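You operate a simulated robot arm through the tools that you are given. There is no shell and no other tool. Be economical: measure what you need, move in short steps, check, and stop when the job is done.

You are at the controls of a simulated two-armed robot. One attempt, no reset.

## Task
Take the cap off the bottle labelled "rinse" on the bench top beside the stir plate and lay it down there.

It is judged by the outcome, as a careful person would: the job done as asked, and still so three seconds after it is handed in. It fails if anything else is knocked over, pushed out of place, dropped, spilled or broken. A push-on lid holds only when it is set on centred and level and pressed home; a screw cap is set on level and turned clockwise until tight.

## Robot
Two 6-joint arms with two-finger parallel grippers on one trunk, on a base that drives. Base frame: it is fixed to the floor where the robot stands at the start and does not move with it; the origin is under the middle of the robot, x ahead of it, y to its left, z up; the surface under the hand at the start is at about z = 880. Lengths are in mm, angles in degrees, forces in N, time in s.
The left shoulder is at the start at [80, 216, 1565], the right one opposite. With the tool pointing down near the work surface each hand reaches from about 100 to 720 mm from the robot's upright axis, wherever it stands, measured 20 degrees to its own side. Payload 3.43 kg a hand.
The tool frame of a hand sits at the grasp point between the pads (the TCP): z along the fingers, y along the line on which they close. The tips reach 30 mm beyond it. Largest opening 94 mm; finger width 28, thickness 10; the body of the gripper, 50 by 96 mm, starts 55 mm behind the TCP.
Orientation is that of the tool frame in the base frame, as a unit quaternion [x, y, z, w]. With the fingers straight down and closing along the base's y, the tool's x points along the base's -x, its y along +y and its z along -z.

## Interface
- The arms move only by the tool jog_arm. It takes "left_commands", "right_commands" or both (then of equal length, played together; a hand with none holds still); each is a list of rows, each a list of 7 numbers: the gripper command, from -1 (shut) to 1 (fully open), values between in proportion, then the shift along the base's x, y, z in units of 250 mm (1.0 is 250 mm), then the turn, a rotation vector about the base's x, y, z in units of 120 degrees (1.0 is 120 degrees). In form: [[hand, x, y, z, rx, ry, rz], ...]. A call has 1 to 8 rows; each row is the pose to reach, as a shift and turn from the pose commanded when the call began. A call with a number of a shift or a turn outside -1 to 1 is refused whole. A row lasts 0.2 s, in which the tool goes at most 50 mm and 8.6 degrees; a call with a longer step from one row to the next is refused whole, and so is a gripper value outside its range. Where a pose cannot be reached the arm comes as near as it can. A force on the tool above 40 N (or 10 N above the force at the start of the call, whichever is more), or a blocked arm, ends the call early, and 0.2 s more pass. Each finger travels about 72 mm/s and halts on what it meets, pressing with about 40 N; the grip force reading is that of the motor and also rises with nothing between the fingers. The clock runs only during rows and for 0.2 s after the last one: add rows that repeat a pose to give the fingers time. The reply holds the time, the measured pose of the TCP, the force on the tool along the base axes, the opening and the grip force, in the units named above and with some noise, with the torque about the TCP (base axes, N m) and any sound that the robot's microphone picked up, and new pictures: "pictures" is both (left out), scene, wrist or none (wrist: the cameras of the hands that moved).
- Cameras (640 x 400 px; columns grow to the right, rows downward): "scene" is now at [113.6, 16.4, 1725.6]; the picture's right is [0.01, -1.00, 0.00], its down [-0.76, -0.01, -0.65] and it looks along [0.65, 0.01, -0.76] (base axes); focal length 278 px, centre (320, 200). "left" rides on the left gripper at [76, -14, -103] in its tool frame; the picture's right is [0.18, 0.98, 0.00], its down [-0.75, 0.14, -0.64] and it looks along [-0.63, 0.12, 0.77] (tool axes); focal length 243 px, centre (320, 200). "right" rides on the right gripper at [76, 14, -102] in its tool frame; the picture's right is [-0.18, 0.98, 0.00], its down [-0.75, -0.14, -0.64] and it looks along [-0.63, -0.12, 0.77] (tool axes); focal length 243 px, centre (320, 200). There is no depth. A picture from a camera that has moved, and an enlarged one, comes with that camera's place and axes in the base frame and with its lens. The place of the scene camera against the robot may be out by one fixed shift of up to 25 mm in any direction.
- slide_trunk(by): slides the trunk up (or, below 0, down) by that many mm; the arms and the scene camera ride with it, the base frame stays. It gives what a move gives, with no picture.
- drive_base(legs): drives the robot by 1 to 6 legs, each [ahead, left, turn to the left] in mm, mm and degrees, along the robot's own axes; the way and the turn of a leg run together, so that a leg with both is an arc; at most 1500 mm and 180 degrees a leg. The arms and the cameras ride along, it lands a little off, and it stops where it bumps. It gives what a move gives, and a new picture of the scene camera.
- head_to(pan, tilt): turns the head with the scene camera to pan (to the left, within 86 degrees either way) and tilt (down, from -29 to 69), counted from straight ahead of the robot. It gives what a move gives, and a new picture of the scene camera.
- enlarge(camera, box): a new picture of the part [left, top, right, bottom] of that camera's present view, enlarged. No time passes.
- finish_job(): hands the job in; it is judged then, once.

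Go step by step. Nothing tells you exact positions but the pictures and the camera data: compare them with the known pose of the tool, close in by small moves and look again before you grip or let go. The budget is 120 turns and 260 pictures, counting those below and the enlarged ones. Unless the task says otherwise, let go and move clear before handing in, and close with one line.

The tools are called after "Call:" by a JSON object that holds its "api" and its "payload". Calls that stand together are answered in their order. jog_arm: Moves the arms, as the interface text tells. Its arguments: {"type":"object","properties":{"left_commands":{"type":"array","items":{"type":"array","items":{"type":"number"}}},"right_commands":{"type":"array","items":{"type":"array","items":{"type":"number"}}},"pictures":{"type":"string","enum":["both","scene","wrist","none"]}},"required":[]} The other tools are called the same way: slide_trunk (by) slides the trunk up or down; drive_base (legs) drives the base; head_to (pan, tilt) turns the head that bears the scene camera; enlarge (camera, box) takes an enlarged picture of a part of a camera's view; finish_job () hands the job in.

At the start:

```text
clock: 0.0
left_position: [460.7, 175.7, 999.4]
left_orientation: [0.0, 1.0, 0.0, -0.001]
left_wrist_force: [0.3, 0.0, 0.1]
left_moment: [-0.04, 0.0, -0.02]
left_width: 93.8
left_gripper_force: 0.1
right_position: [433.5, -156.6, 1000.2]
right_orientation: [0.001, 1.0, 0.0, -0.001]
right_wrist_force: [-0.2, -0.6, -0.2]
right_moment: [0.01, 0.02, -0.01]
right_width: 94.0
right_gripper_force: 0.2
trunk travel left (down, up): [-795.0, 45.0]
robot x, y, heading: [-0.7, 2.5, -0.3]
head pan, tilt: [0.7, 49.7]
```

scene: 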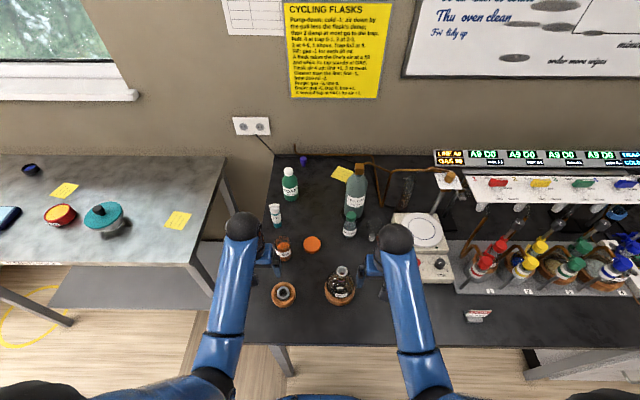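
right: 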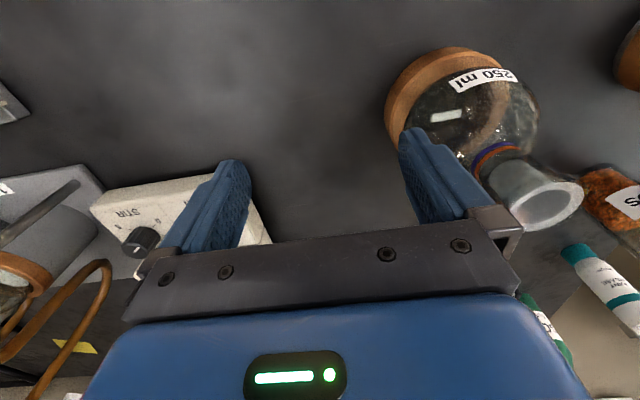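
left: 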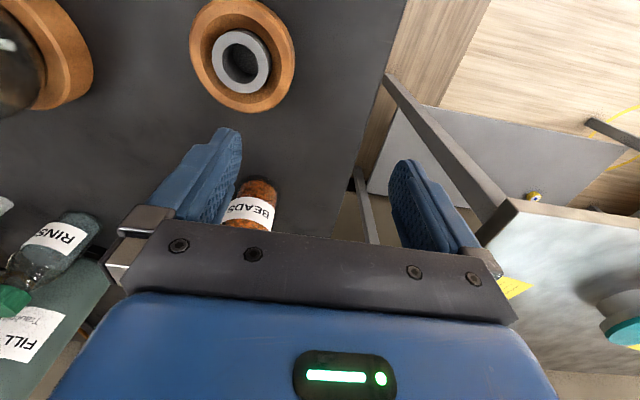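

I see a bench with several bottles; the "RINSE" bottle seems to be the small one with the green cap near pixel (350,222). I'll enlarge to confirm.

Call:
{"api": "enlarge", "payload": {"camera": "scene", "box": [260, 150, 460, 310]}}

Call:
{"api": "enlarge", "payload": {"camera": "left", "box": [0, 180, 160, 380]}}

```text
2.50 times, centred on (360, 230) of scene
camera zoom: at [113.6, 16.4, 1725.6], right [0.01, -1.0, 0.0], down [-0.76, -0.01, -0.65], along [0.65, 0.01, -0.76], focal length 694 px, centre (220, 125)
```

zoom: 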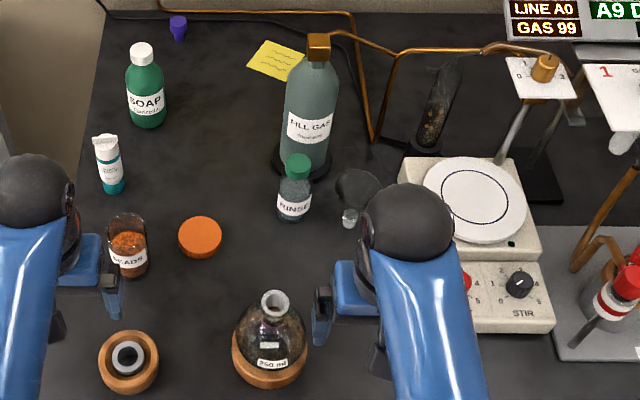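

```text
2.00 times, centred on (80, 280) of left
camera zoom: at [385.2, 162.3, 1101.6], right [-0.18, 0.98, 0.0], down [0.75, 0.14, 0.64], along [0.63, 0.12, -0.77], focal length 485 px, centre (800, 40)
```

zoom: 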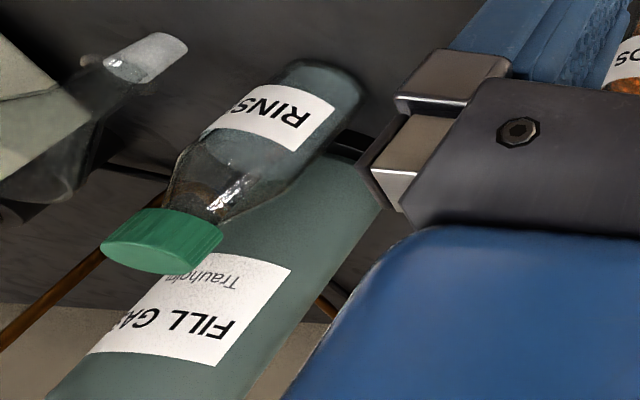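

The rinse bottle has a ribbed green cap at roughly (655,-85,~990), with the gas bottle right behind it. I'll raise the right hand and centre its camera on the bottle for a better fix.

Call:
{"api": "jog_arm", "payload": {"right_commands": [[1, 0, 0, 0.2, 0, 0, 0], [1, 0, 0, 0.4, 0, 0, 0], [1, 0, 0, 0.6, 0, 0, 0], [1, 0, 0.1, 0.7, 0, 0, 0], [1, 0, 0.1, 0.7, 0, 0, 0]], "left_commands": [[1, 0, 0, 0.2, 0, 0, 0], [1, 0, 0, 0.4, 0, 0, 0], [1, 0, 0, 0.6, 0, 0, 0], [1, 0, 0, 0.7, 0, 0, 0], [1, 0, 0, 0.7, 0, 0, 0]]}}

```text
clock: 1.2
left_position: [489.8, 175.4, 1012.3]
left_orientation: [0.0, 1.0, 0.0, 0.0]
left_wrist_force: [0.0, -0.1, 0.4]
left_moment: [0.01, 0.01, -0.01]
left_width: 94.1
left_gripper_force: 0.0
left hand out of reach, approached as far as the arm can: row 1, 2, 3, 4, 5
right_position: [451.8, -135.3, 1003.9]
right_orientation: [0.0, 1.0, 0.001, 0.0]
right_wrist_force: [0.2, -0.1, 0.3]
right_moment: [0.04, -0.02, -0.01]
right_width: 93.9
right_gripper_force: 0.1
right hand out of reach, approached as far as the arm can: row 1, 2, 3, 4, 5
trunk travel left (down, up): [-795.0, 45.0]
robot x, y, heading: [-2.3, 3.7, -0.1]
head pan, tilt: [0.7, 49.7]
camera scene: at [114.7, 16.7, 1725.5], right [0.01, -1.0, 0.0], down [-0.76, -0.01, -0.65], along [0.65, 0.01, -0.76], focal length 278 px, centre (320, 200)
camera right: at [375.5, -120.9, 1106.8], right [0.18, 0.98, 0.0], down [0.75, -0.14, 0.64], along [0.63, -0.12, -0.77], focal length 243 px, centre (320, 200)
camera left: at [414.0, 160.1, 1114.0], right [-0.18, 0.98, 0.0], down [0.75, 0.14, 0.64], along [0.63, 0.12, -0.77], focal length 243 px, centre (320, 200)
```

scene: 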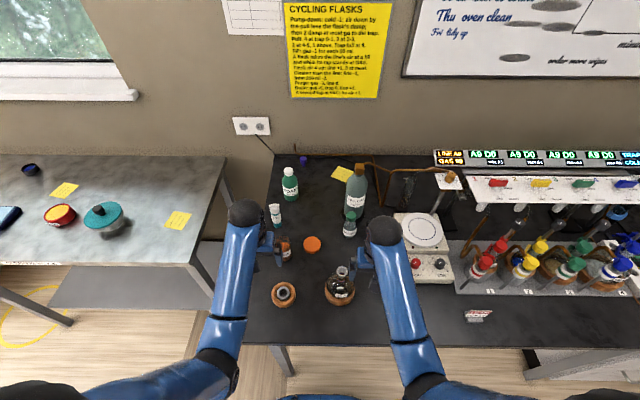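
right: 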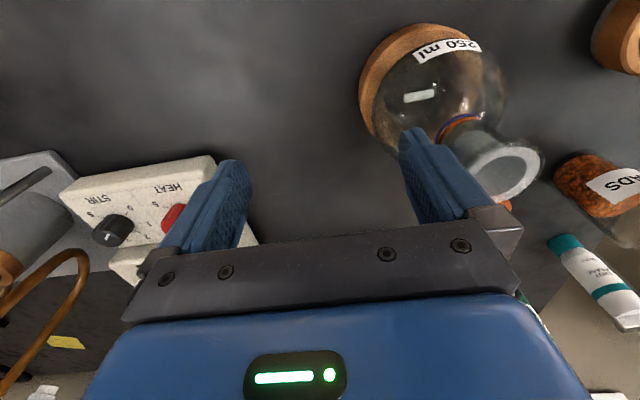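
left: 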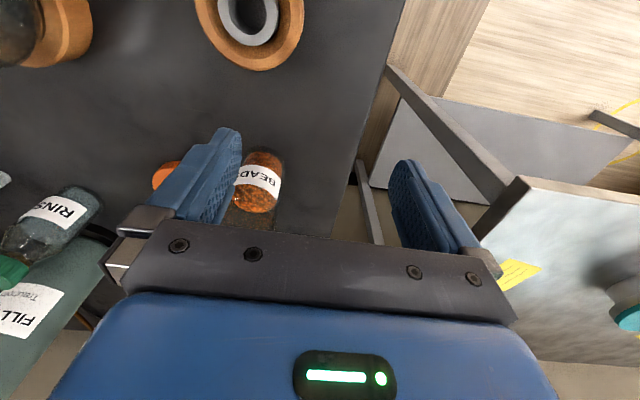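

The arms are near their upper limit here, so I'll raise the trunk for headroom before approaching, then look again.

Call:
{"api": "slide_trunk", "payload": {"by": 44}}

Call:
{"api": "jog_arm", "payload": {"right_commands": [[1, 0.15, 0, 0.1, 0, 0, 0], [1, 0.3, 0, 0.2, 0, 0, 0], [1, 0.4, 0, 0.4, 0, 0, 0], [1, 0.4, 0, 0.4, 0, 0, 0]], "pictures": "both"}}

Call:
{"api": "enlarge", "payload": {"camera": "scene", "box": [260, 150, 460, 310]}}

```text
clock: 2.1
left_position: [488.1, 174.0, 1056.1]
left_orientation: [-0.001, 1.0, 0.0, 0.002]
left_wrist_force: [-0.3, 0.3, 0.0]
left_moment: [-0.03, 0.0, 0.02]
left_width: 94.0
left_gripper_force: 0.1
right_position: [450.4, -137.2, 1049.5]
right_orientation: [0.0, 1.0, 0.0, 0.002]
right_wrist_force: [-0.1, 0.7, -0.3]
right_moment: [0.0, -0.02, 0.02]
right_width: 93.7
right_gripper_force: 0.1
trunk travel left (down, up): [-839.0, 1.0]
robot x, y, heading: [1.4, -1.7, 0.1]
head pan, tilt: [0.7, 49.7]
```

```text
refused: row 3 steps farther than a row can; nothing moved
```

```text
2.50 times, centred on (360, 230) of scene
camera zoom: at [113.3, 16.1, 1769.6], right [0.01, -1.0, 0.0], down [-0.76, -0.01, -0.65], along [0.65, 0.01, -0.76], focal length 694 px, centre (220, 125)
```

zoom: 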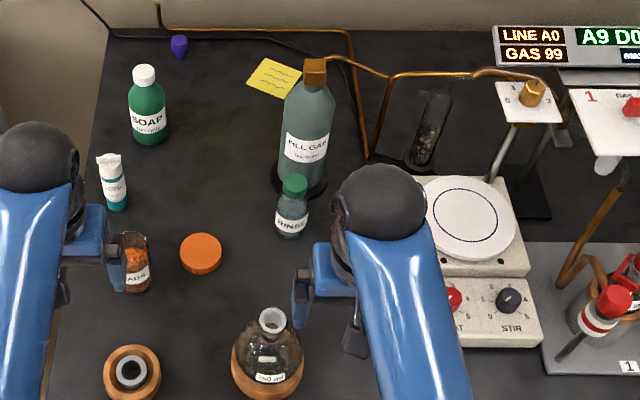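

The bottle area between the orange cap and stir plate is clear. I'll move the right hand forward alongside, staying to the right of the bottle.

Call:
{"api": "jog_arm", "payload": {"right_commands": [[1, 0.14, -0.05, 0.05, 0, 0, 0], [1, 0.28, -0.1, 0.1, 0, 0, 0], [1, 0.4, -0.1, 0.2, 0, 0, 0], [1, 0.4, -0.1, 0.2, 0, 0, 0]], "pictures": "both"}}

Call:
{"api": "enlarge", "payload": {"camera": "scene", "box": [260, 150, 460, 310]}}

```text
clock: 3.1
left_position: [489.3, 174.7, 1057.6]
left_orientation: [-0.001, 1.0, 0.001, 0.0]
left_wrist_force: [0.2, 0.5, 0.0]
left_moment: [-0.01, -0.01, -0.04]
left_width: 94.2
left_gripper_force: 0.0
right_position: [557.5, -159.8, 1086.8]
right_orientation: [-0.001, 1.0, -0.001, 0.002]
right_wrist_force: [-0.1, -0.1, 0.1]
right_moment: [0.0, -0.02, 0.01]
right_width: 94.0
right_gripper_force: 0.0
right hand out of reach, approached as far as the arm can: row 1, 2, 3, 4
trunk travel left (down, up): [-839.0, 1.0]
robot x, y, heading: [-0.8, 0.4, 0.3]
head pan, tilt: [0.7, 49.7]
camera scene: at [113.2, 16.7, 1769.6], right [0.01, -1.0, 0.0], down [-0.76, -0.01, -0.65], along [0.65, 0.01, -0.76], focal length 278 px, centre (320, 200)
camera right: at [481.5, -145.6, 1189.6], right [0.18, 0.98, 0.0], down [0.75, -0.14, 0.64], along [0.63, -0.12, -0.76], focal length 243 px, centre (320, 200)
```

scene: 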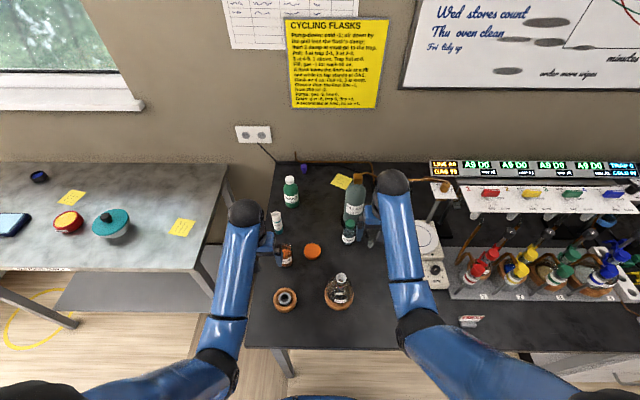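
right: 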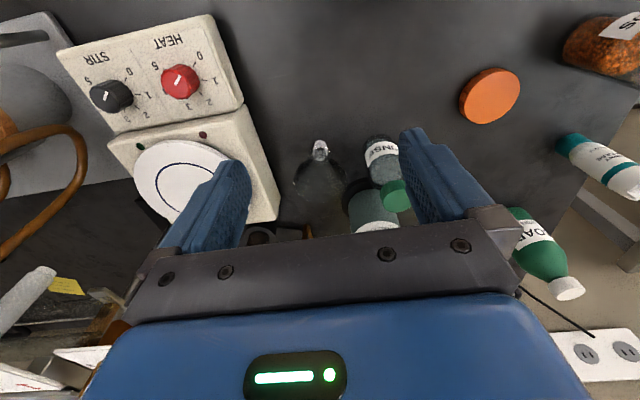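

```text
2.50 times, centred on (360, 230) of scene
camera zoom: at [113.2, 16.7, 1769.6], right [0.01, -1.0, 0.0], down [-0.76, -0.01, -0.65], along [0.65, 0.01, -0.76], focal length 694 px, centre (220, 125)
```

zoom: 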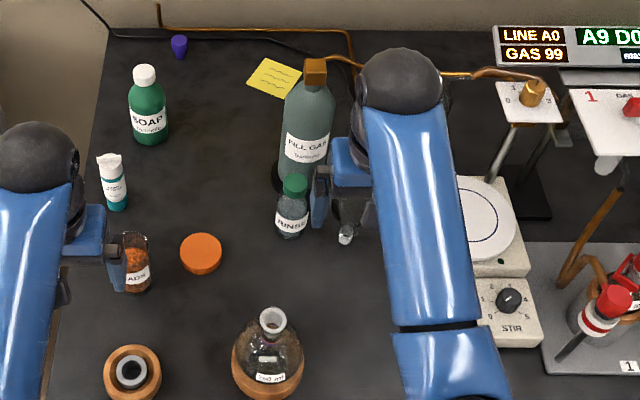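

There is a faint clear glass object just right of the rinse bottle; I must see it properly before going down.

Call:
{"api": "enlarge", "payload": {"camera": "right", "box": [260, 110, 460, 240]}}

Call:
{"api": "enlarge", "payload": {"camera": "scene", "box": [330, 190, 400, 255]}}

```text
3.08 times, centred on (360, 175) of right
camera zoom: at [481.5, -145.6, 1189.6], right [0.18, 0.98, 0.0], down [0.75, -0.14, 0.64], along [0.63, -0.12, -0.76], focal length 746 px, centre (197, 277)
```

zoom: 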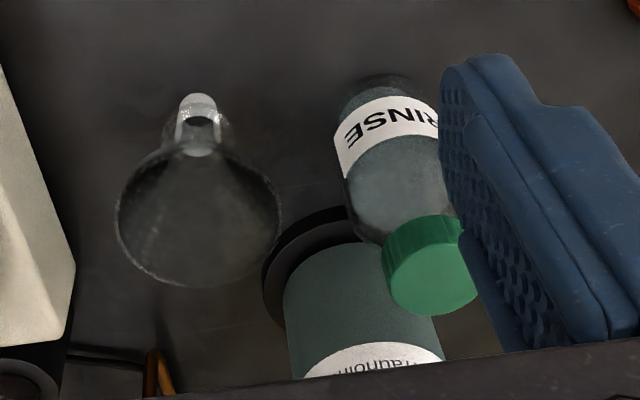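

```text
6.15 times, centred on (365, 222) of scene
camera zoom: at [113.2, 16.7, 1769.6], right [0.01, -1.0, 0.0], down [-0.76, -0.01, -0.65], along [0.65, 0.01, -0.76], focal length 1708 px, centre (43, 62)
```

zoom: 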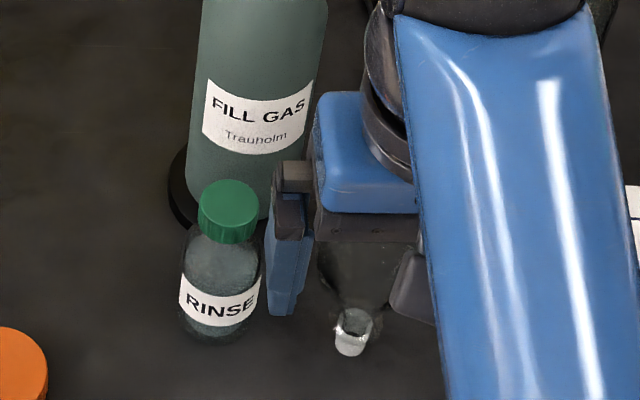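

The funnel-like glass lies right of the bottle (about y −145 to −215), so I'll approach with a partly closed gripper. The bottle axis is about (653,−91), with the cap top around z≈1000; I'm hovering above it now.

Call:
{"api": "jog_arm", "payload": {"right_commands": [[0.6, 0.1, 0.1, 0, 0, 0, 0], [0.2, 0.2, 0.2, 0, 0, 0, 0], [0.2, 0.3, 0.27, 0, 0, 0, 0], [0.2, 0.38, 0.27, 0, 0, 0, 0], [0.2, 0.38, 0.27, 0, 0, 0, 0]], "pictures": "both"}}

Call:
{"api": "enlarge", "payload": {"camera": "scene", "box": [310, 170, 400, 250]}}

```text
clock: 4.3
left_position: [489.3, 173.9, 1056.6]
left_orientation: [0.0, 1.0, 0.0, 0.001]
left_wrist_force: [-0.3, 0.6, 0.0]
left_moment: [-0.01, -0.02, 0.01]
left_width: 94.2
left_gripper_force: 0.1
right_position: [653.2, -93.4, 1086.7]
right_orientation: [0.0, 1.0, 0.0, 0.001]
right_wrist_force: [-0.3, 1.1, 0.1]
right_moment: [-0.02, 0.01, -0.05]
right_width: 56.3
right_gripper_force: 0.2
trunk travel left (down, up): [-839.0, 1.0]
robot x, y, heading: [0.6, 5.0, 0.0]
head pan, tilt: [0.7, 49.7]
camera scene: at [114.2, 16.3, 1769.5], right [0.01, -1.0, 0.0], down [-0.76, -0.01, -0.65], along [0.65, 0.01, -0.76], focal length 278 px, centre (320, 200)
camera right: at [577.0, -78.3, 1189.5], right [0.18, 0.98, 0.0], down [0.75, -0.14, 0.64], along [0.63, -0.12, -0.77], focal length 243 px, centre (320, 200)
```

scene: 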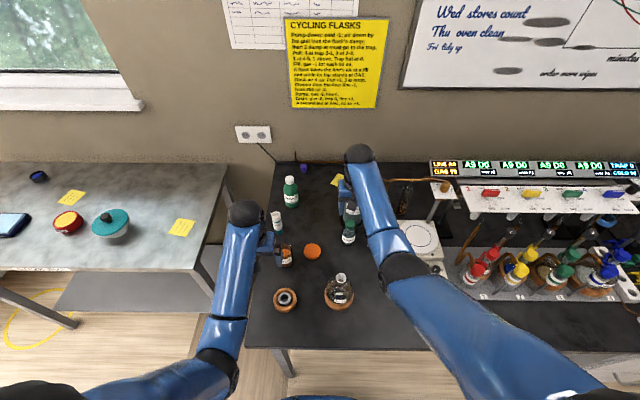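
right: 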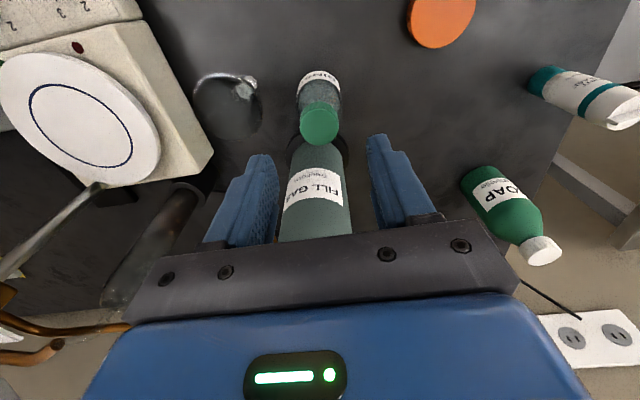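

```text
5.00 times, centred on (355, 210) of scene
camera zoom: at [114.2, 16.3, 1769.5], right [0.01, -1.0, 0.0], down [-0.76, -0.01, -0.65], along [0.65, 0.01, -0.76], focal length 1387 px, centre (145, 150)
```

zoom: 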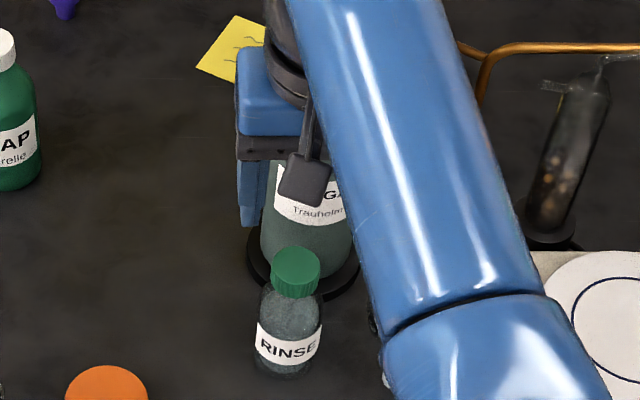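

The cap looks well aligned in y (≈−95), with x probably near 660. I'll take an enlarged view to refine.

Call:
{"api": "enlarge", "payload": {"camera": "right", "box": [270, 60, 370, 160]}}

```text
4.00 times, centred on (320, 110) of right
camera zoom: at [577.0, -78.3, 1189.5], right [0.18, 0.98, 0.0], down [0.75, -0.14, 0.64], along [0.63, -0.12, -0.77], focal length 970 px, centre (320, 560)
```

zoom: 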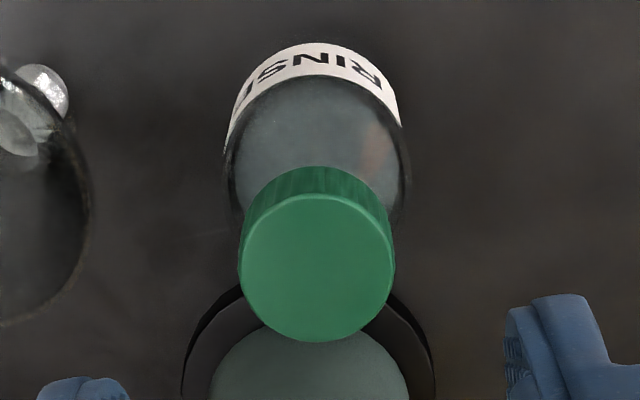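

Cap top centre is at about (661,−95,989), Ø32, height ≈15. I'll pre-rotate clockwise about 34° to leave room for the unscrewing stroke, align, and descend partway.

Call:
{"api": "jog_arm", "payload": {"right_commands": [[0.2, 0.016, -0.003, 0, 0, 0, -0.07], [0.2, 0.032, -0.006, 0, 0, 0, -0.14], [0.2, 0.032, -0.006, -0.06, 0, 0, -0.21], [0.2, 0.032, -0.006, -0.12, 0, 0, -0.28], [0.2, 0.032, -0.006, -0.18, 0, 0, -0.28], [0.2, 0.032, -0.006, -0.18, 0, 0, -0.28]], "pictures": "wrist"}}

Call:
{"api": "enlarge", "payload": {"camera": "scene", "box": [310, 170, 400, 250]}}

```text
clock: 5.7
left_position: [489.6, 173.0, 1056.0]
left_orientation: [0.0, 1.0, 0.001, 0.001]
left_wrist_force: [0.2, -0.3, 0.1]
left_moment: [-0.01, 0.04, 0.03]
left_width: 94.3
left_gripper_force: 0.1
right_position: [661.2, -94.3, 1042.1]
right_orientation: [0.29, 0.957, 0.001, 0.001]
right_wrist_force: [1.0, 0.6, -0.3]
right_moment: [0.02, -0.03, -0.01]
right_width: 56.3
right_gripper_force: 0.1
trunk travel left (down, up): [-839.0, 1.0]
robot x, y, heading: [-1.5, -0.4, -0.4]
head pan, tilt: [0.7, 49.7]
camera right: at [605.2, -39.4, 1144.6], right [0.7, 0.72, 0.0], down [0.55, -0.53, 0.64], along [0.46, -0.45, -0.77], focal length 243 px, centre (320, 200)
```

right: 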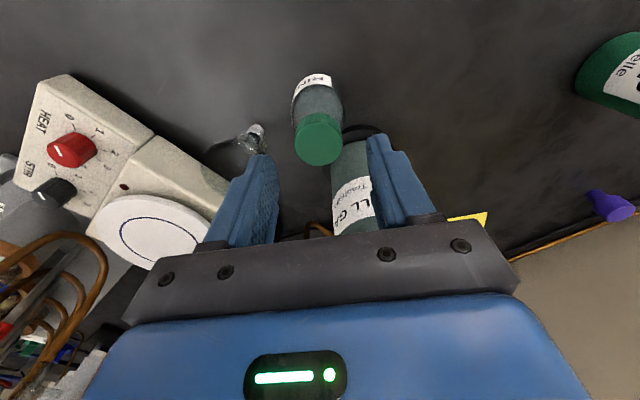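

```text
5.00 times, centred on (355, 210) of scene
camera zoom: at [113.9, 16.4, 1769.5], right [0.01, -1.0, 0.0], down [-0.76, -0.01, -0.65], along [0.65, 0.01, -0.76], focal length 1387 px, centre (145, 150)
```

zoom: 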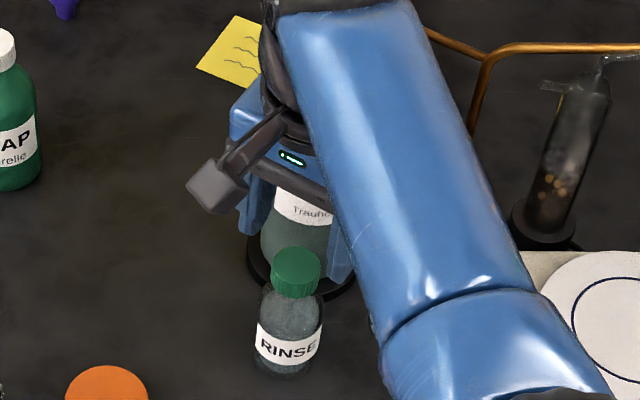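

Alignment holds within ~2 mm. I'll descend to put the fingertips around the cap.

Call:
{"api": "jog_arm", "payload": {"right_commands": [[0.2, 0.004, -0.008, -0.06, 0, 0, 0], [0.2, 0.004, -0.008, -0.12, 0, 0, 0], [0.2, 0.004, -0.008, -0.17, 0, 0, 0], [0.2, 0.004, -0.008, -0.17, 0, 0, 0]], "pictures": "wrist"}}

Call:
{"api": "enlarge", "payload": {"camera": "scene", "box": [320, 190, 380, 250]}}

Call:
{"api": "enlarge", "payload": {"camera": "right", "box": [200, 60, 440, 240]}}

```text
clock: 6.7
left_position: [489.7, 173.4, 1056.8]
left_orientation: [0.0, 1.0, -0.001, 0.001]
left_wrist_force: [0.1, 0.5, 0.2]
left_moment: [-0.01, -0.01, 0.01]
left_width: 93.9
left_gripper_force: 0.0
right_position: [661.0, -97.5, 999.6]
right_orientation: [0.289, 0.957, 0.0, 0.001]
right_wrist_force: [0.5, -0.5, 0.5]
right_moment: [-0.02, -0.01, 0.02]
right_width: 56.3
right_gripper_force: 0.0
trunk travel left (down, up): [-839.0, 1.0]
robot x, y, heading: [1.5, -3.0, 0.1]
head pan, tilt: [0.7, 49.7]
camera right: at [606.0, -41.1, 1102.4], right [0.7, 0.72, 0.0], down [0.55, -0.53, 0.64], along [0.46, -0.45, -0.77], focal length 243 px, centre (320, 200)
```

right: 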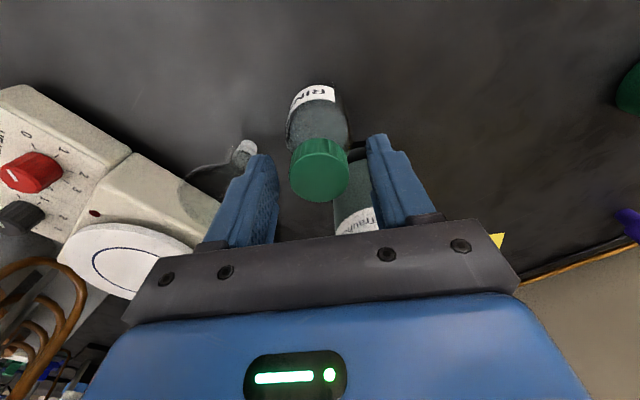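

```text
6.67 times, centred on (350, 220) of scene
camera zoom: at [113.8, 16.4, 1769.5], right [0.01, -1.0, 0.0], down [-0.76, -0.01, -0.65], along [0.65, 0.01, -0.76], focal length 1850 px, centre (120, 67)
```

zoom: 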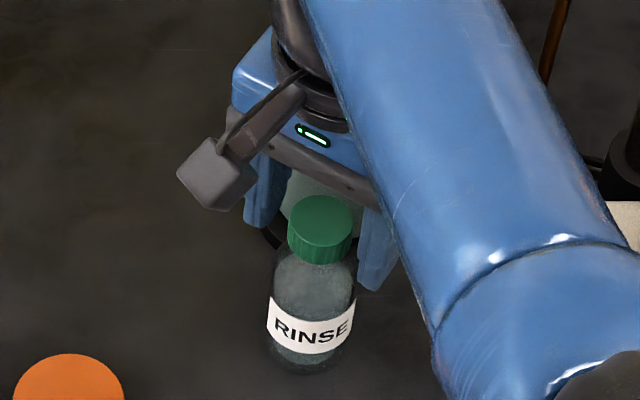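

```text
2.22 times, centred on (320, 150) of right
camera zoom: at [606.0, -41.1, 1102.4], right [0.7, 0.72, 0.0], down [0.55, -0.53, 0.64], along [0.46, -0.45, -0.77], focal length 539 px, centre (320, 311)
```

zoom: 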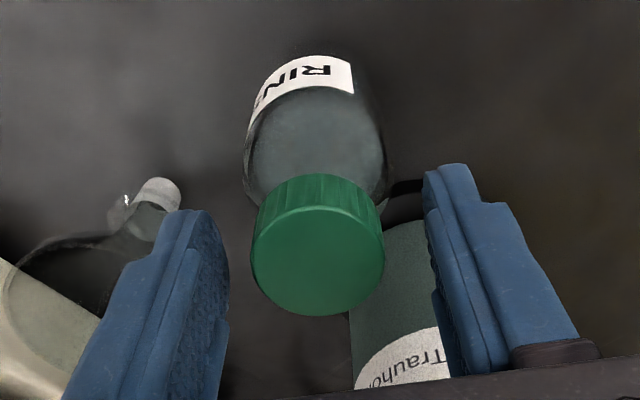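

The cap sits centred between the fingers with tips just below its rim. Closing the grip.

Call:
{"api": "jog_arm", "payload": {"right_commands": [[-0.2, 0, 0.004, 0, 0, 0, 0], [-0.5, 0, 0.004, 0, 0, 0, 0], [-1, 0, 0.004, 0, 0, 0, 0], [-1, 0, 0.004, 0, 0, 0, 0]], "pictures": "wrist"}}

Call:
{"api": "enlarge", "payload": {"camera": "scene", "box": [320, 190, 380, 250]}}

```text
clock: 7.7
left_position: [489.2, 176.1, 1056.9]
left_orientation: [0.0, 1.0, 0.0, 0.001]
left_wrist_force: [0.5, -0.8, -1.1]
left_moment: [-0.02, -0.02, 0.02]
left_width: 94.2
left_gripper_force: 0.0
right_position: [661.2, -95.8, 999.9]
right_orientation: [0.289, 0.957, -0.001, 0.001]
right_wrist_force: [-0.5, -1.4, 0.9]
right_moment: [-0.17, 0.1, 0.04]
right_width: 28.3
right_gripper_force: 40.4
trunk travel left (down, up): [-839.0, 1.0]
robot x, y, heading: [-4.3, 3.4, 0.1]
head pan, tilt: [0.7, 49.7]
camera right: at [605.7, -40.4, 1102.5], right [0.7, 0.72, 0.0], down [0.55, -0.53, 0.64], along [0.46, -0.45, -0.77], focal length 243 px, centre (320, 200)
```

right: 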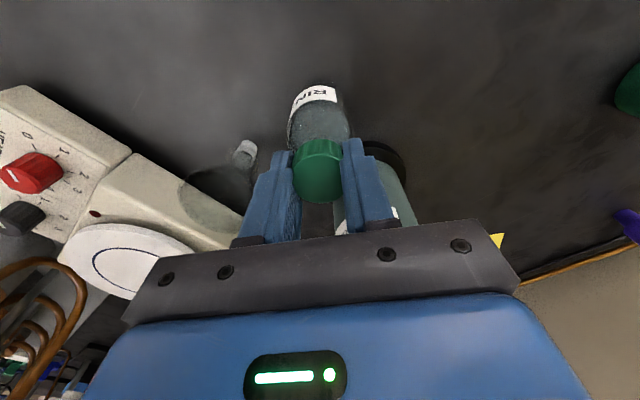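

```text
6.67 times, centred on (350, 220) of scene
camera zoom: at [113.3, 16.2, 1769.6], right [0.01, -1.0, 0.0], down [-0.76, -0.01, -0.65], along [0.65, 0.01, -0.76], focal length 1850 px, centre (120, 67)
```

zoom: 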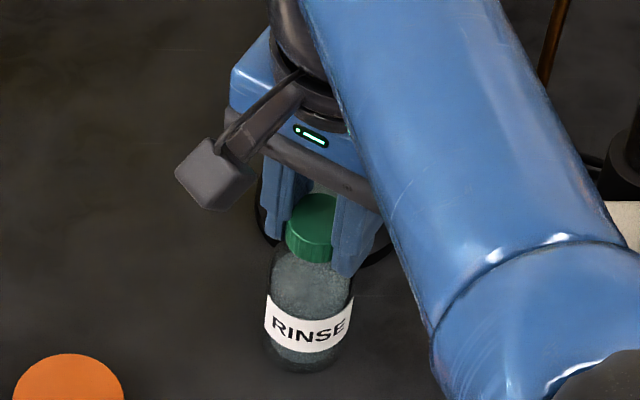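

Gripped firmly (28 mm). I'll twist counter-clockwise a little and watch whether the label turns along.

Call:
{"api": "jog_arm", "payload": {"right_commands": [[-1, 0, 0, 0, 0, 0, 0.05], [-1, 0, 0, 0, 0, 0, 0.1], [-1, 0, 0, 0, 0, 0, 0.15], [-1, 0, 0, 0, 0, 0, 0.2], [-1, 0, 0, 0, 0, 0, 0.2]], "pictures": "none"}}

Call:
{"api": "enlarge", "payload": {"camera": "scene", "box": [320, 190, 380, 250]}}

```text
clock: 8.9
left_position: [488.6, 174.3, 1056.8]
left_orientation: [0.0, 1.0, 0.0, 0.001]
left_wrist_force: [0.9, 0.0, 0.5]
left_moment: [-0.01, -0.01, 0.0]
left_width: 93.8
left_gripper_force: 0.0
right_position: [660.8, -96.2, 998.7]
right_orientation: [0.082, 0.997, 0.0, 0.001]
right_wrist_force: [-0.8, -1.6, 4.6]
right_moment: [-0.17, 0.06, -0.03]
right_width: 28.0
right_gripper_force: 40.0
trunk travel left (down, up): [-839.0, 1.0]
robot x, y, heading: [-0.4, 1.4, -0.1]
head pan, tilt: [0.7, 49.7]
```

```text
6.67 times, centred on (350, 220) of scene
camera zoom: at [112.7, 16.4, 1769.6], right [0.01, -1.0, 0.0], down [-0.76, -0.01, -0.65], along [0.65, 0.01, -0.76], focal length 1850 px, centre (120, 67)
```

zoom: 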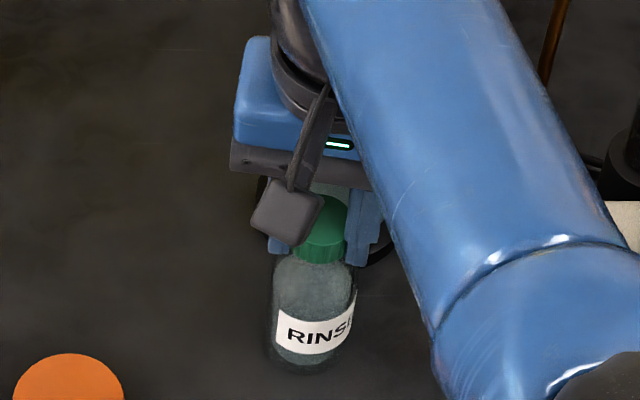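

The whole bottle turned with the cap, so I need the left hand to hold the body. I'll reorient the left hand to point forward-right-down at 45°, and bring it to a standoff in front-left of the bottle, while the right hand keeps the cap.

Call:
{"api": "jog_arm", "payload": {"left_commands": [[0.7, 0.0355, -0.082, -0.0085, -0.0184, -0.0444, -0.0444], [0.36, 0.071, -0.164, -0.017, -0.0368, -0.0888, -0.0888], [0.36, 0.1065, -0.246, -0.0255, -0.0551, -0.1331, -0.1331], [0.36, 0.142, -0.328, -0.034, -0.0735, -0.1775, -0.1775], [0.36, 0.1775, -0.41, -0.0425, -0.0919, -0.2219, -0.2219], [0.36, 0.213, -0.492, -0.051, -0.1103, -0.2663, -0.2663], [0.36, 0.2485, -0.574, -0.0595, -0.1286, -0.3106, -0.3106], [0.36, 0.284, -0.656, -0.068, -0.147, -0.355, -0.355]], "pictures": "both"}}

```text
clock: 10.7
left_position: [559.7, 10.7, 1041.0]
left_orientation: [0.354, 0.852, -0.147, 0.356]
left_wrist_force: [-0.1, 0.5, 0.5]
left_moment: [0.01, 0.03, 0.03]
left_width: 63.9
left_gripper_force: 0.0
right_position: [661.0, -96.1, 999.8]
right_orientation: [0.083, 0.997, 0.0, 0.002]
right_wrist_force: [-1.0, -0.2, 3.4]
right_moment: [-0.03, -0.01, -0.01]
right_width: 28.1
right_gripper_force: 39.9
trunk travel left (down, up): [-839.0, 1.0]
robot x, y, heading: [-0.6, 2.1, 0.3]
head pan, tilt: [0.7, 49.7]
camera scene: at [112.9, 16.2, 1769.6], right [0.01, -1.0, 0.0], down [-0.76, -0.01, -0.65], along [0.65, 0.01, -0.76], focal length 278 px, centre (320, 200)
camera left: at [460.3, 89.7, 1057.1], right [0.6, 0.79, -0.13], down [0.15, 0.05, 0.99], along [0.78, -0.62, -0.09], focal length 243 px, centre (320, 200)
```

scene: 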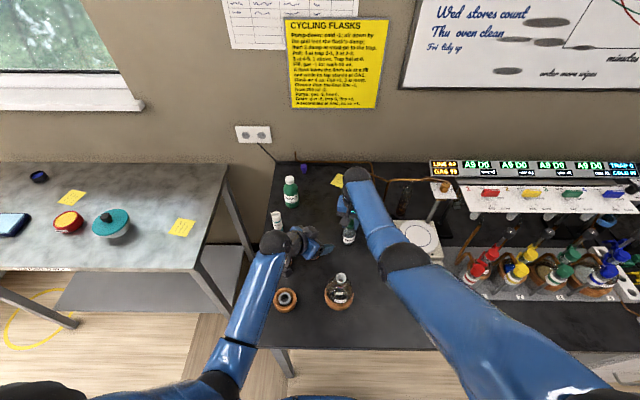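
left: 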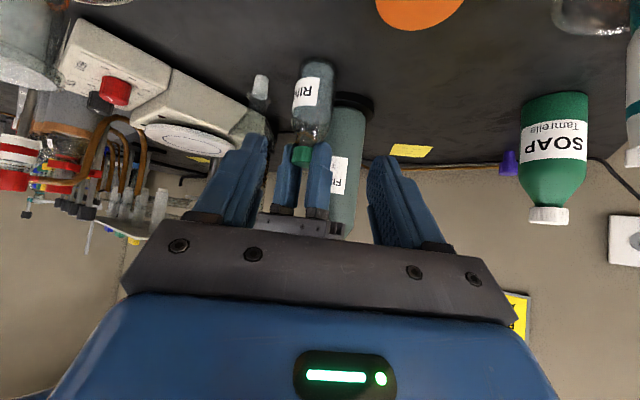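

The left view confirms the bottle lies dead ahead of the left gripper. For clearance from the right fingers I'll flatten the pitch to about 37° and go to a closer standoff ~60 mm out.

Call:
{"api": "jog_arm", "payload": {"left_commands": [[0.36, 0.05, -0.054, -0.08, -0.024, -0.024, 0], [0.36, 0.1, -0.108, -0.16, -0.047, -0.047, 0], [0.36, 0.16, -0.172, -0.24, -0.047, -0.047, 0], [0.36, 0.21, -0.226, -0.3, -0.047, -0.047, 0], [0.36, 0.241, -0.259, -0.348, -0.047, -0.047, 0], [0.36, 0.241, -0.259, -0.348, -0.047, -0.047, 0]], "pictures": "both"}}

Call:
{"api": "enlarge", "payload": {"camera": "scene", "box": [290, 180, 390, 270]}}

```text
clock: 12.1
left_position: [620.7, -54.9, 952.1]
left_orientation: [0.342, 0.827, -0.171, 0.413]
left_wrist_force: [0.0, 0.1, 0.2]
left_moment: [0.0, -0.02, 0.02]
left_width: 63.9
left_gripper_force: 0.0
right_position: [661.1, -96.0, 1000.0]
right_orientation: [0.084, 0.997, 0.0, 0.001]
right_wrist_force: [-0.8, -0.5, 3.7]
right_moment: [-0.04, -0.03, -0.01]
right_width: 27.9
right_gripper_force: 40.5
trunk travel left (down, up): [-839.0, 1.0]
robot x, y, heading: [-2.7, -2.6, 0.1]
head pan, tilt: [0.7, 49.7]
camera scene: at [112.7, 16.5, 1769.6], right [0.01, -1.0, 0.0], down [-0.76, -0.01, -0.65], along [0.65, 0.01, -0.76], focal length 278 px, centre (320, 200)
camera left: at [520.4, 25.8, 952.2], right [0.62, 0.77, -0.15], down [0.06, 0.14, 0.99], along [0.79, -0.62, 0.04], focal length 243 px, centre (320, 200)
```

scene: 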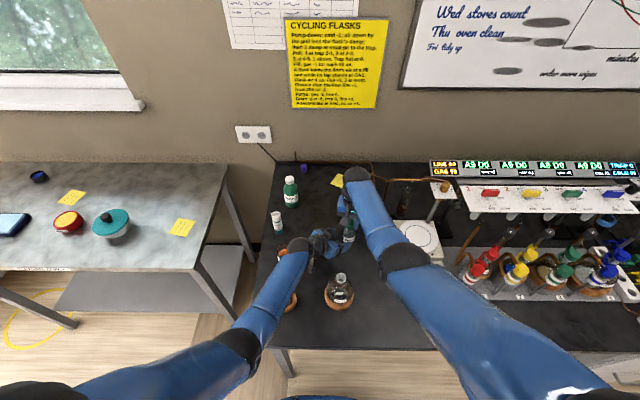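
left: 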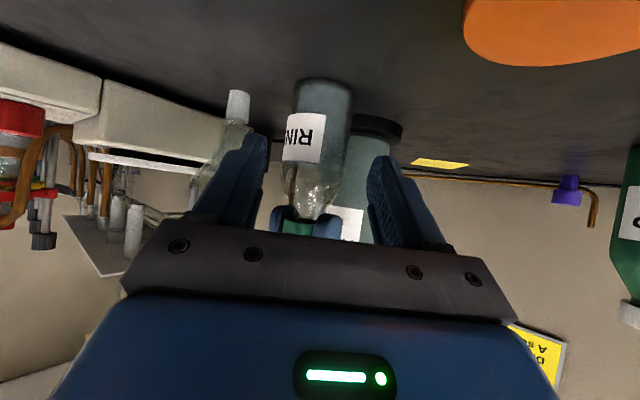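

```text
4.44 times, centred on (340, 225) of scene
camera zoom: at [112.7, 16.5, 1769.6], right [0.01, -1.0, 0.0], down [-0.76, -0.01, -0.65], along [0.65, 0.01, -0.76], focal length 1233 px, centre (231, 89)
```

zoom: 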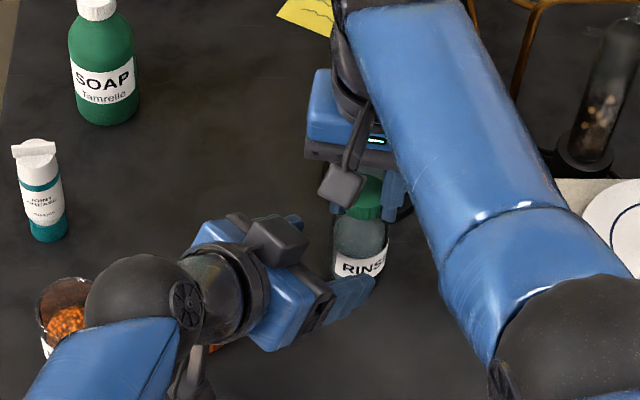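

Bottle centred between the left fingers. Advancing 55–60 mm along the approach to bring the pads around the body.

Call:
{"api": "jog_arm", "payload": {"left_commands": [[0.36, 0.033, -0.033, -0.034, 0, 0, 0], [0.36, 0.066, -0.066, -0.068, 0, 0, 0], [0.36, 0.1, -0.099, -0.102, 0, 0, 0], [0.36, 0.133, -0.132, -0.136, 0, 0, 0], [0.36, 0.133, -0.132, -0.136, 0, 0, 0]], "pictures": "wrist"}}

Call:
{"api": "enlarge", "payload": {"camera": "scene", "box": [310, 190, 380, 260]}}

```text
clock: 13.3
left_position: [653.0, -87.2, 918.8]
left_orientation: [0.342, 0.827, -0.17, 0.413]
left_wrist_force: [-0.6, 0.4, -0.3]
left_moment: [0.03, -0.03, 0.02]
left_width: 64.0
left_gripper_force: 0.0
right_position: [660.6, -95.6, 999.5]
right_orientation: [0.084, 0.996, 0.0, 0.002]
right_wrist_force: [-0.5, 0.0, 3.7]
right_moment: [-0.07, -0.05, 0.0]
right_width: 28.0
right_gripper_force: 39.6
trunk travel left (down, up): [-839.0, 1.0]
robot x, y, heading: [2.7, -1.2, 0.1]
head pan, tilt: [0.7, 49.7]
camera left: at [553.2, -7.5, 918.8], right [0.62, 0.77, -0.15], down [0.06, 0.14, 0.99], along [0.79, -0.62, 0.04], focal length 243 px, centre (320, 200)
```

left: 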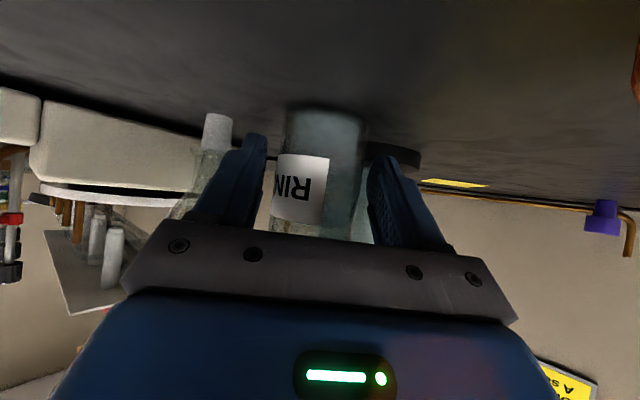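

```text
5.71 times, centred on (345, 225) of scene
camera zoom: at [112.7, 16.6, 1769.6], right [0.01, -1.0, 0.0], down [-0.76, -0.01, -0.65], along [0.65, 0.01, -0.76], focal length 1586 px, centre (177, 57)
```

zoom: 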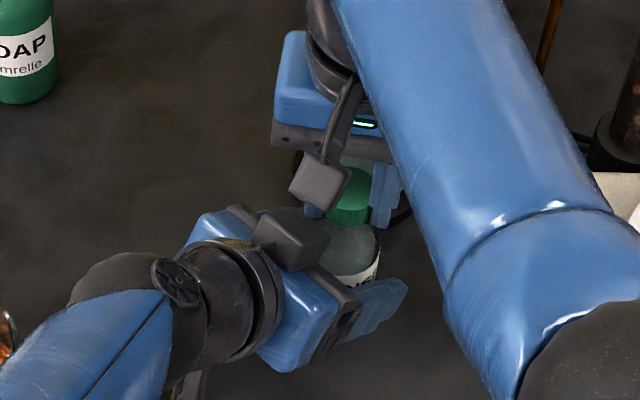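

The pads flank the body and clear the bench. I'll close the left hand gently on the bottle body.

Call:
{"api": "jog_arm", "payload": {"left_commands": [[0.15, 0.005, 0.005, 0, 0, 0, 0], [0.0, 0.005, 0.005, 0, 0, 0, 0], [-0.3, 0.005, 0.005, 0, 0, 0, 0], [-0.3, 0.005, 0.005, 0, 0, 0, 0]], "pictures": "wrist"}}

```text
clock: 14.3
left_position: [653.8, -87.0, 918.0]
left_orientation: [0.343, 0.826, -0.172, 0.412]
left_wrist_force: [-10.9, -8.4, 3.9]
left_moment: [0.34, -0.39, -0.09]
left_width: 51.0
left_gripper_force: 40.4
right_position: [661.8, -95.1, 999.3]
right_orientation: [0.084, 0.996, 0.001, 0.003]
right_wrist_force: [10.0, 8.0, -2.5]
right_moment: [0.18, -0.35, -0.06]
right_width: 28.1
right_gripper_force: 40.4
trunk travel left (down, up): [-839.0, 1.0]
robot x, y, heading: [1.2, 0.1, 0.1]
head pan, tilt: [0.7, 49.7]
camera left: at [554.1, -6.8, 918.5], right [0.62, 0.77, -0.15], down [0.06, 0.14, 0.99], along [0.78, -0.62, 0.04], focal length 243 px, centre (320, 200)
```

left: 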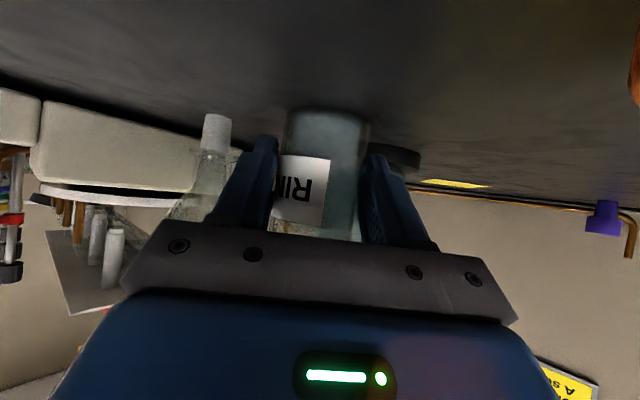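

Left grip is solid (51 mm) but slightly side-loaded; I'll relieve by shifting the left hand ~2 mm back, then twist the cap counter-clockwise.

Call:
{"api": "jog_arm", "payload": {"left_commands": [[-0.3, -0.007, -0.006, 0, 0, 0, 0], [-0.3, -0.007, -0.006, 0, 0, 0, 0]], "pictures": "none"}}

Call:
{"api": "jog_arm", "payload": {"right_commands": [[-1, 0, 0, 0, 0, 0, 0.05], [-1, 0, 0, 0, 0, 0, 0.1], [-1, 0, 0, 0, 0, 0, 0.15], [-1, 0, 0, 0, 0, 0, 0.15]], "pictures": "wrist"}}

Call:
{"api": "enlarge", "payload": {"camera": "scene", "box": [320, 190, 380, 250]}}

```text
clock: 14.9
left_position: [653.6, -87.7, 918.4]
left_orientation: [0.341, 0.827, -0.17, 0.414]
left_wrist_force: [5.9, -7.0, -6.8]
left_moment: [0.22, 0.48, 0.04]
left_width: 51.1
left_gripper_force: 39.9
right_position: [661.3, -95.1, 999.8]
right_orientation: [0.084, 0.996, 0.0, 0.001]
right_wrist_force: [-3.6, 6.9, 12.2]
right_moment: [0.24, -0.12, -0.01]
right_width: 28.0
right_gripper_force: 40.0
trunk travel left (down, up): [-839.0, 1.0]
robot x, y, heading: [0.6, 1.1, 0.1]
head pan, tilt: [0.7, 49.7]
```

```text
clock: 15.9
left_position: [652.7, -87.4, 918.0]
left_orientation: [0.343, 0.826, -0.171, 0.413]
left_wrist_force: [1.9, -4.0, -5.0]
left_moment: [0.3, 0.01, -0.02]
left_width: 51.2
left_gripper_force: 39.9
right_position: [660.9, -96.0, 999.4]
right_orientation: [-0.074, 0.997, 0.0, 0.003]
right_wrist_force: [0.2, 6.4, 10.1]
right_moment: [0.15, 0.0, 0.03]
right_width: 27.9
right_gripper_force: 40.3
trunk travel left (down, up): [-839.0, 1.0]
robot x, y, heading: [0.5, 4.1, -0.1]
head pan, tilt: [0.7, 49.7]
camera right: at [583.4, -91.5, 1102.2], right [0.04, 1.0, 0.0], down [0.76, -0.03, 0.64], along [0.64, -0.02, -0.76], focal length 243 px, centre (320, 200)
```

right: 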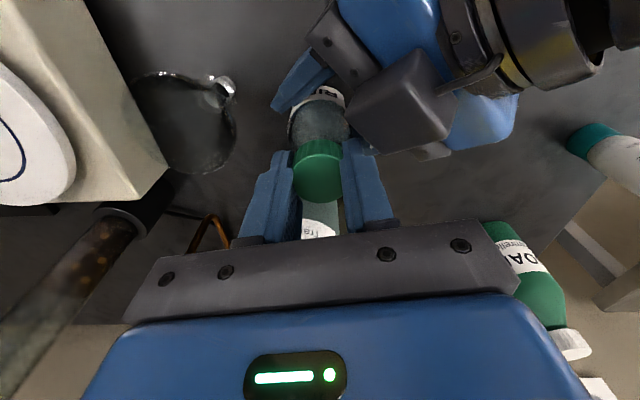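

```text
6.67 times, centred on (350, 220) of scene
camera zoom: at [113.3, 16.9, 1769.6], right [0.01, -1.0, 0.0], down [-0.76, -0.01, -0.65], along [0.65, 0.01, -0.76], focal length 1850 px, centre (120, 67)
```

zoom: 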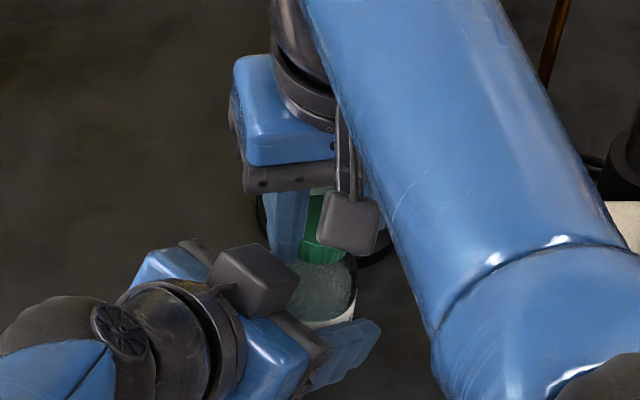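

The left hand holds while the right turned 18°. I continue unscrewing to about +30°, rising slightly to relieve the upward thread push.

Call:
{"api": "jog_arm", "payload": {"right_commands": [[-1, 0, 0, 0.002, 0, 0, 0.05], [-1, 0, 0, 0.003, 0, 0, 0.1], [-1, 0, 0, 0.004, 0, 0, 0.15], [-1, 0, 0, 0.004, 0, 0, 0.19], [-1, 0, 0, 0.004, 0, 0, 0.19]], "pictures": "wrist"}}

Call:
{"api": "enlarge", "payload": {"camera": "right", "box": [230, 60, 410, 240]}}

Call:
{"api": "enlarge", "payload": {"camera": "left", "box": [230, 80, 410, 260]}}

```text
clock: 17.1
left_position: [653.2, -88.6, 919.4]
left_orientation: [0.343, 0.826, -0.171, 0.413]
left_wrist_force: [-6.3, -5.9, 0.0]
left_moment: [0.49, -0.18, -0.05]
left_width: 50.9
left_gripper_force: 40.3
right_position: [660.6, -94.6, 1000.7]
right_orientation: [-0.27, 0.963, 0.0, 0.001]
right_wrist_force: [5.6, 5.2, 0.3]
right_moment: [-0.05, -0.32, 0.03]
right_width: 28.4
right_gripper_force: 39.6
trunk travel left (down, up): [-839.0, 1.0]
robot x, y, heading: [-0.6, -0.2, -0.2]
head pan, tilt: [0.7, 49.7]
camera right: at [588.9, -122.3, 1102.8], right [-0.35, 0.94, 0.0], down [0.72, 0.27, 0.64], along [0.6, 0.23, -0.77], focal length 243 px, centre (320, 200)
```

right: 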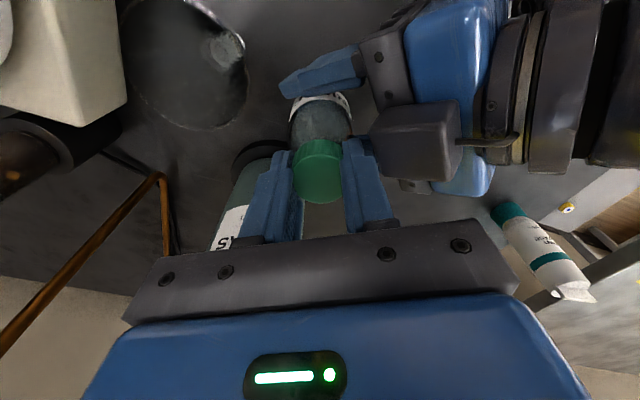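

```text
2.22 times, centred on (320, 150) of right
camera zoom: at [588.9, -122.3, 1102.8], right [-0.35, 0.94, 0.0], down [0.72, 0.27, 0.64], along [0.6, 0.23, -0.77], focal length 539 px, centre (320, 311)
```

zoom: 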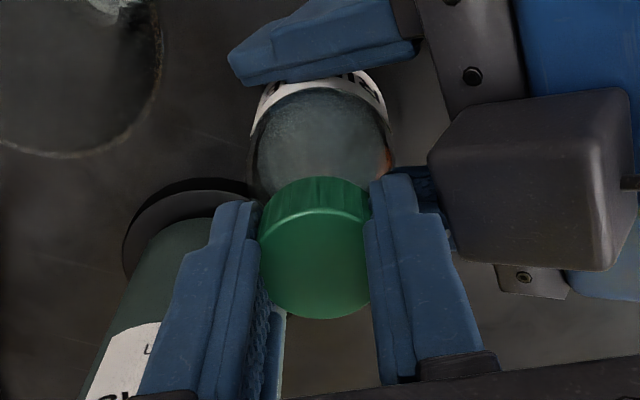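

```text
2.22 times, centred on (320, 170) of left
camera zoom: at [553.2, -8.4, 918.6], right [0.62, 0.77, -0.15], down [0.06, 0.14, 0.99], along [0.78, -0.62, 0.04], focal length 539 px, centre (320, 267)
```

zoom: 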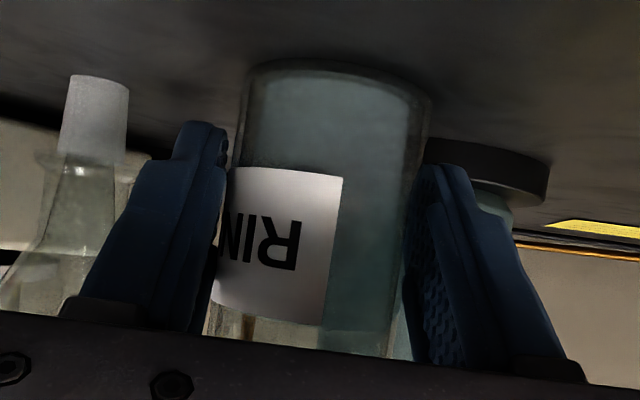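

The label stayed put while the right hand turned, so the cap is unscrewing. Now open slightly, rotate back, and regrip.

Call:
{"api": "jog_arm", "payload": {"right_commands": [[-0.06, 0, 0, 0, 0, 0, 0], [-0.06, 0, 0, 0, 0, 0, -0.07], [-0.06, 0, 0, 0, 0, 0, -0.14], [-0.06, 0, 0, 0, 0, 0, -0.21], [-0.06, 0, 0, 0, 0, 0, -0.28], [-0.06, 0, 0, 0, 0, 0, -0.35], [-0.06, 0, 0, 0, 0, 0, -0.42], [-0.06, 0, 0, 0, 0, 0, -0.49]], "pictures": "wrist"}}

Call:
{"api": "enlarge", "payload": {"camera": "right", "box": [230, 60, 410, 240]}}

```text
clock: 18.9
left_position: [653.5, -88.5, 917.3]
left_orientation: [0.344, 0.826, -0.172, 0.411]
left_wrist_force: [-0.4, 0.1, -0.9]
left_moment: [-0.02, 0.01, -0.03]
left_width: 51.0
left_gripper_force: 39.8
right_position: [662.0, -94.5, 1000.5]
right_orientation: [0.239, 0.971, 0.001, 0.003]
right_wrist_force: [-0.7, 1.1, -0.1]
right_moment: [-0.01, 0.01, 0.01]
right_width: 44.3
right_gripper_force: 0.0
trunk travel left (down, up): [-839.0, 1.0]
robot x, y, heading: [-0.1, 0.7, 0.3]
head pan, tilt: [0.7, 49.7]
camera right: at [601.3, -45.6, 1103.5], right [0.62, 0.78, 0.0], down [0.6, -0.48, 0.64], along [0.51, -0.4, -0.76], focal length 243 px, centre (320, 200)
```

right: 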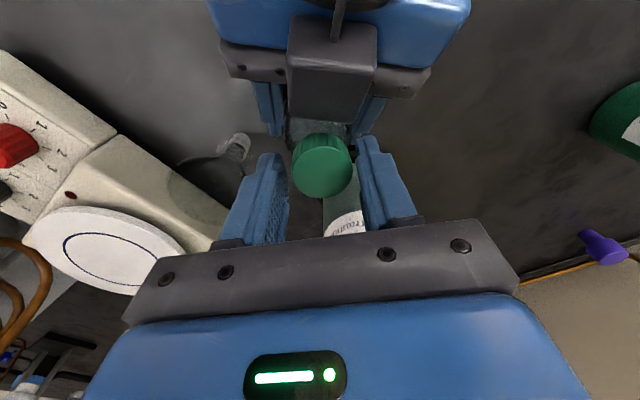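

```text
2.22 times, centred on (320, 150) of right
camera zoom: at [601.3, -45.6, 1103.5], right [0.62, 0.78, 0.0], down [0.6, -0.48, 0.64], along [0.51, -0.4, -0.76], focal length 539 px, centre (320, 311)
```

zoom: 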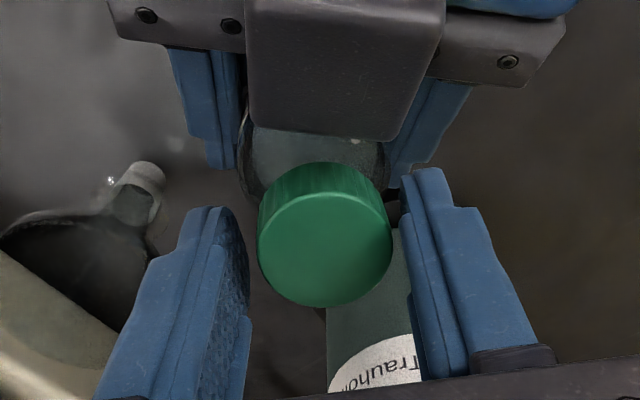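

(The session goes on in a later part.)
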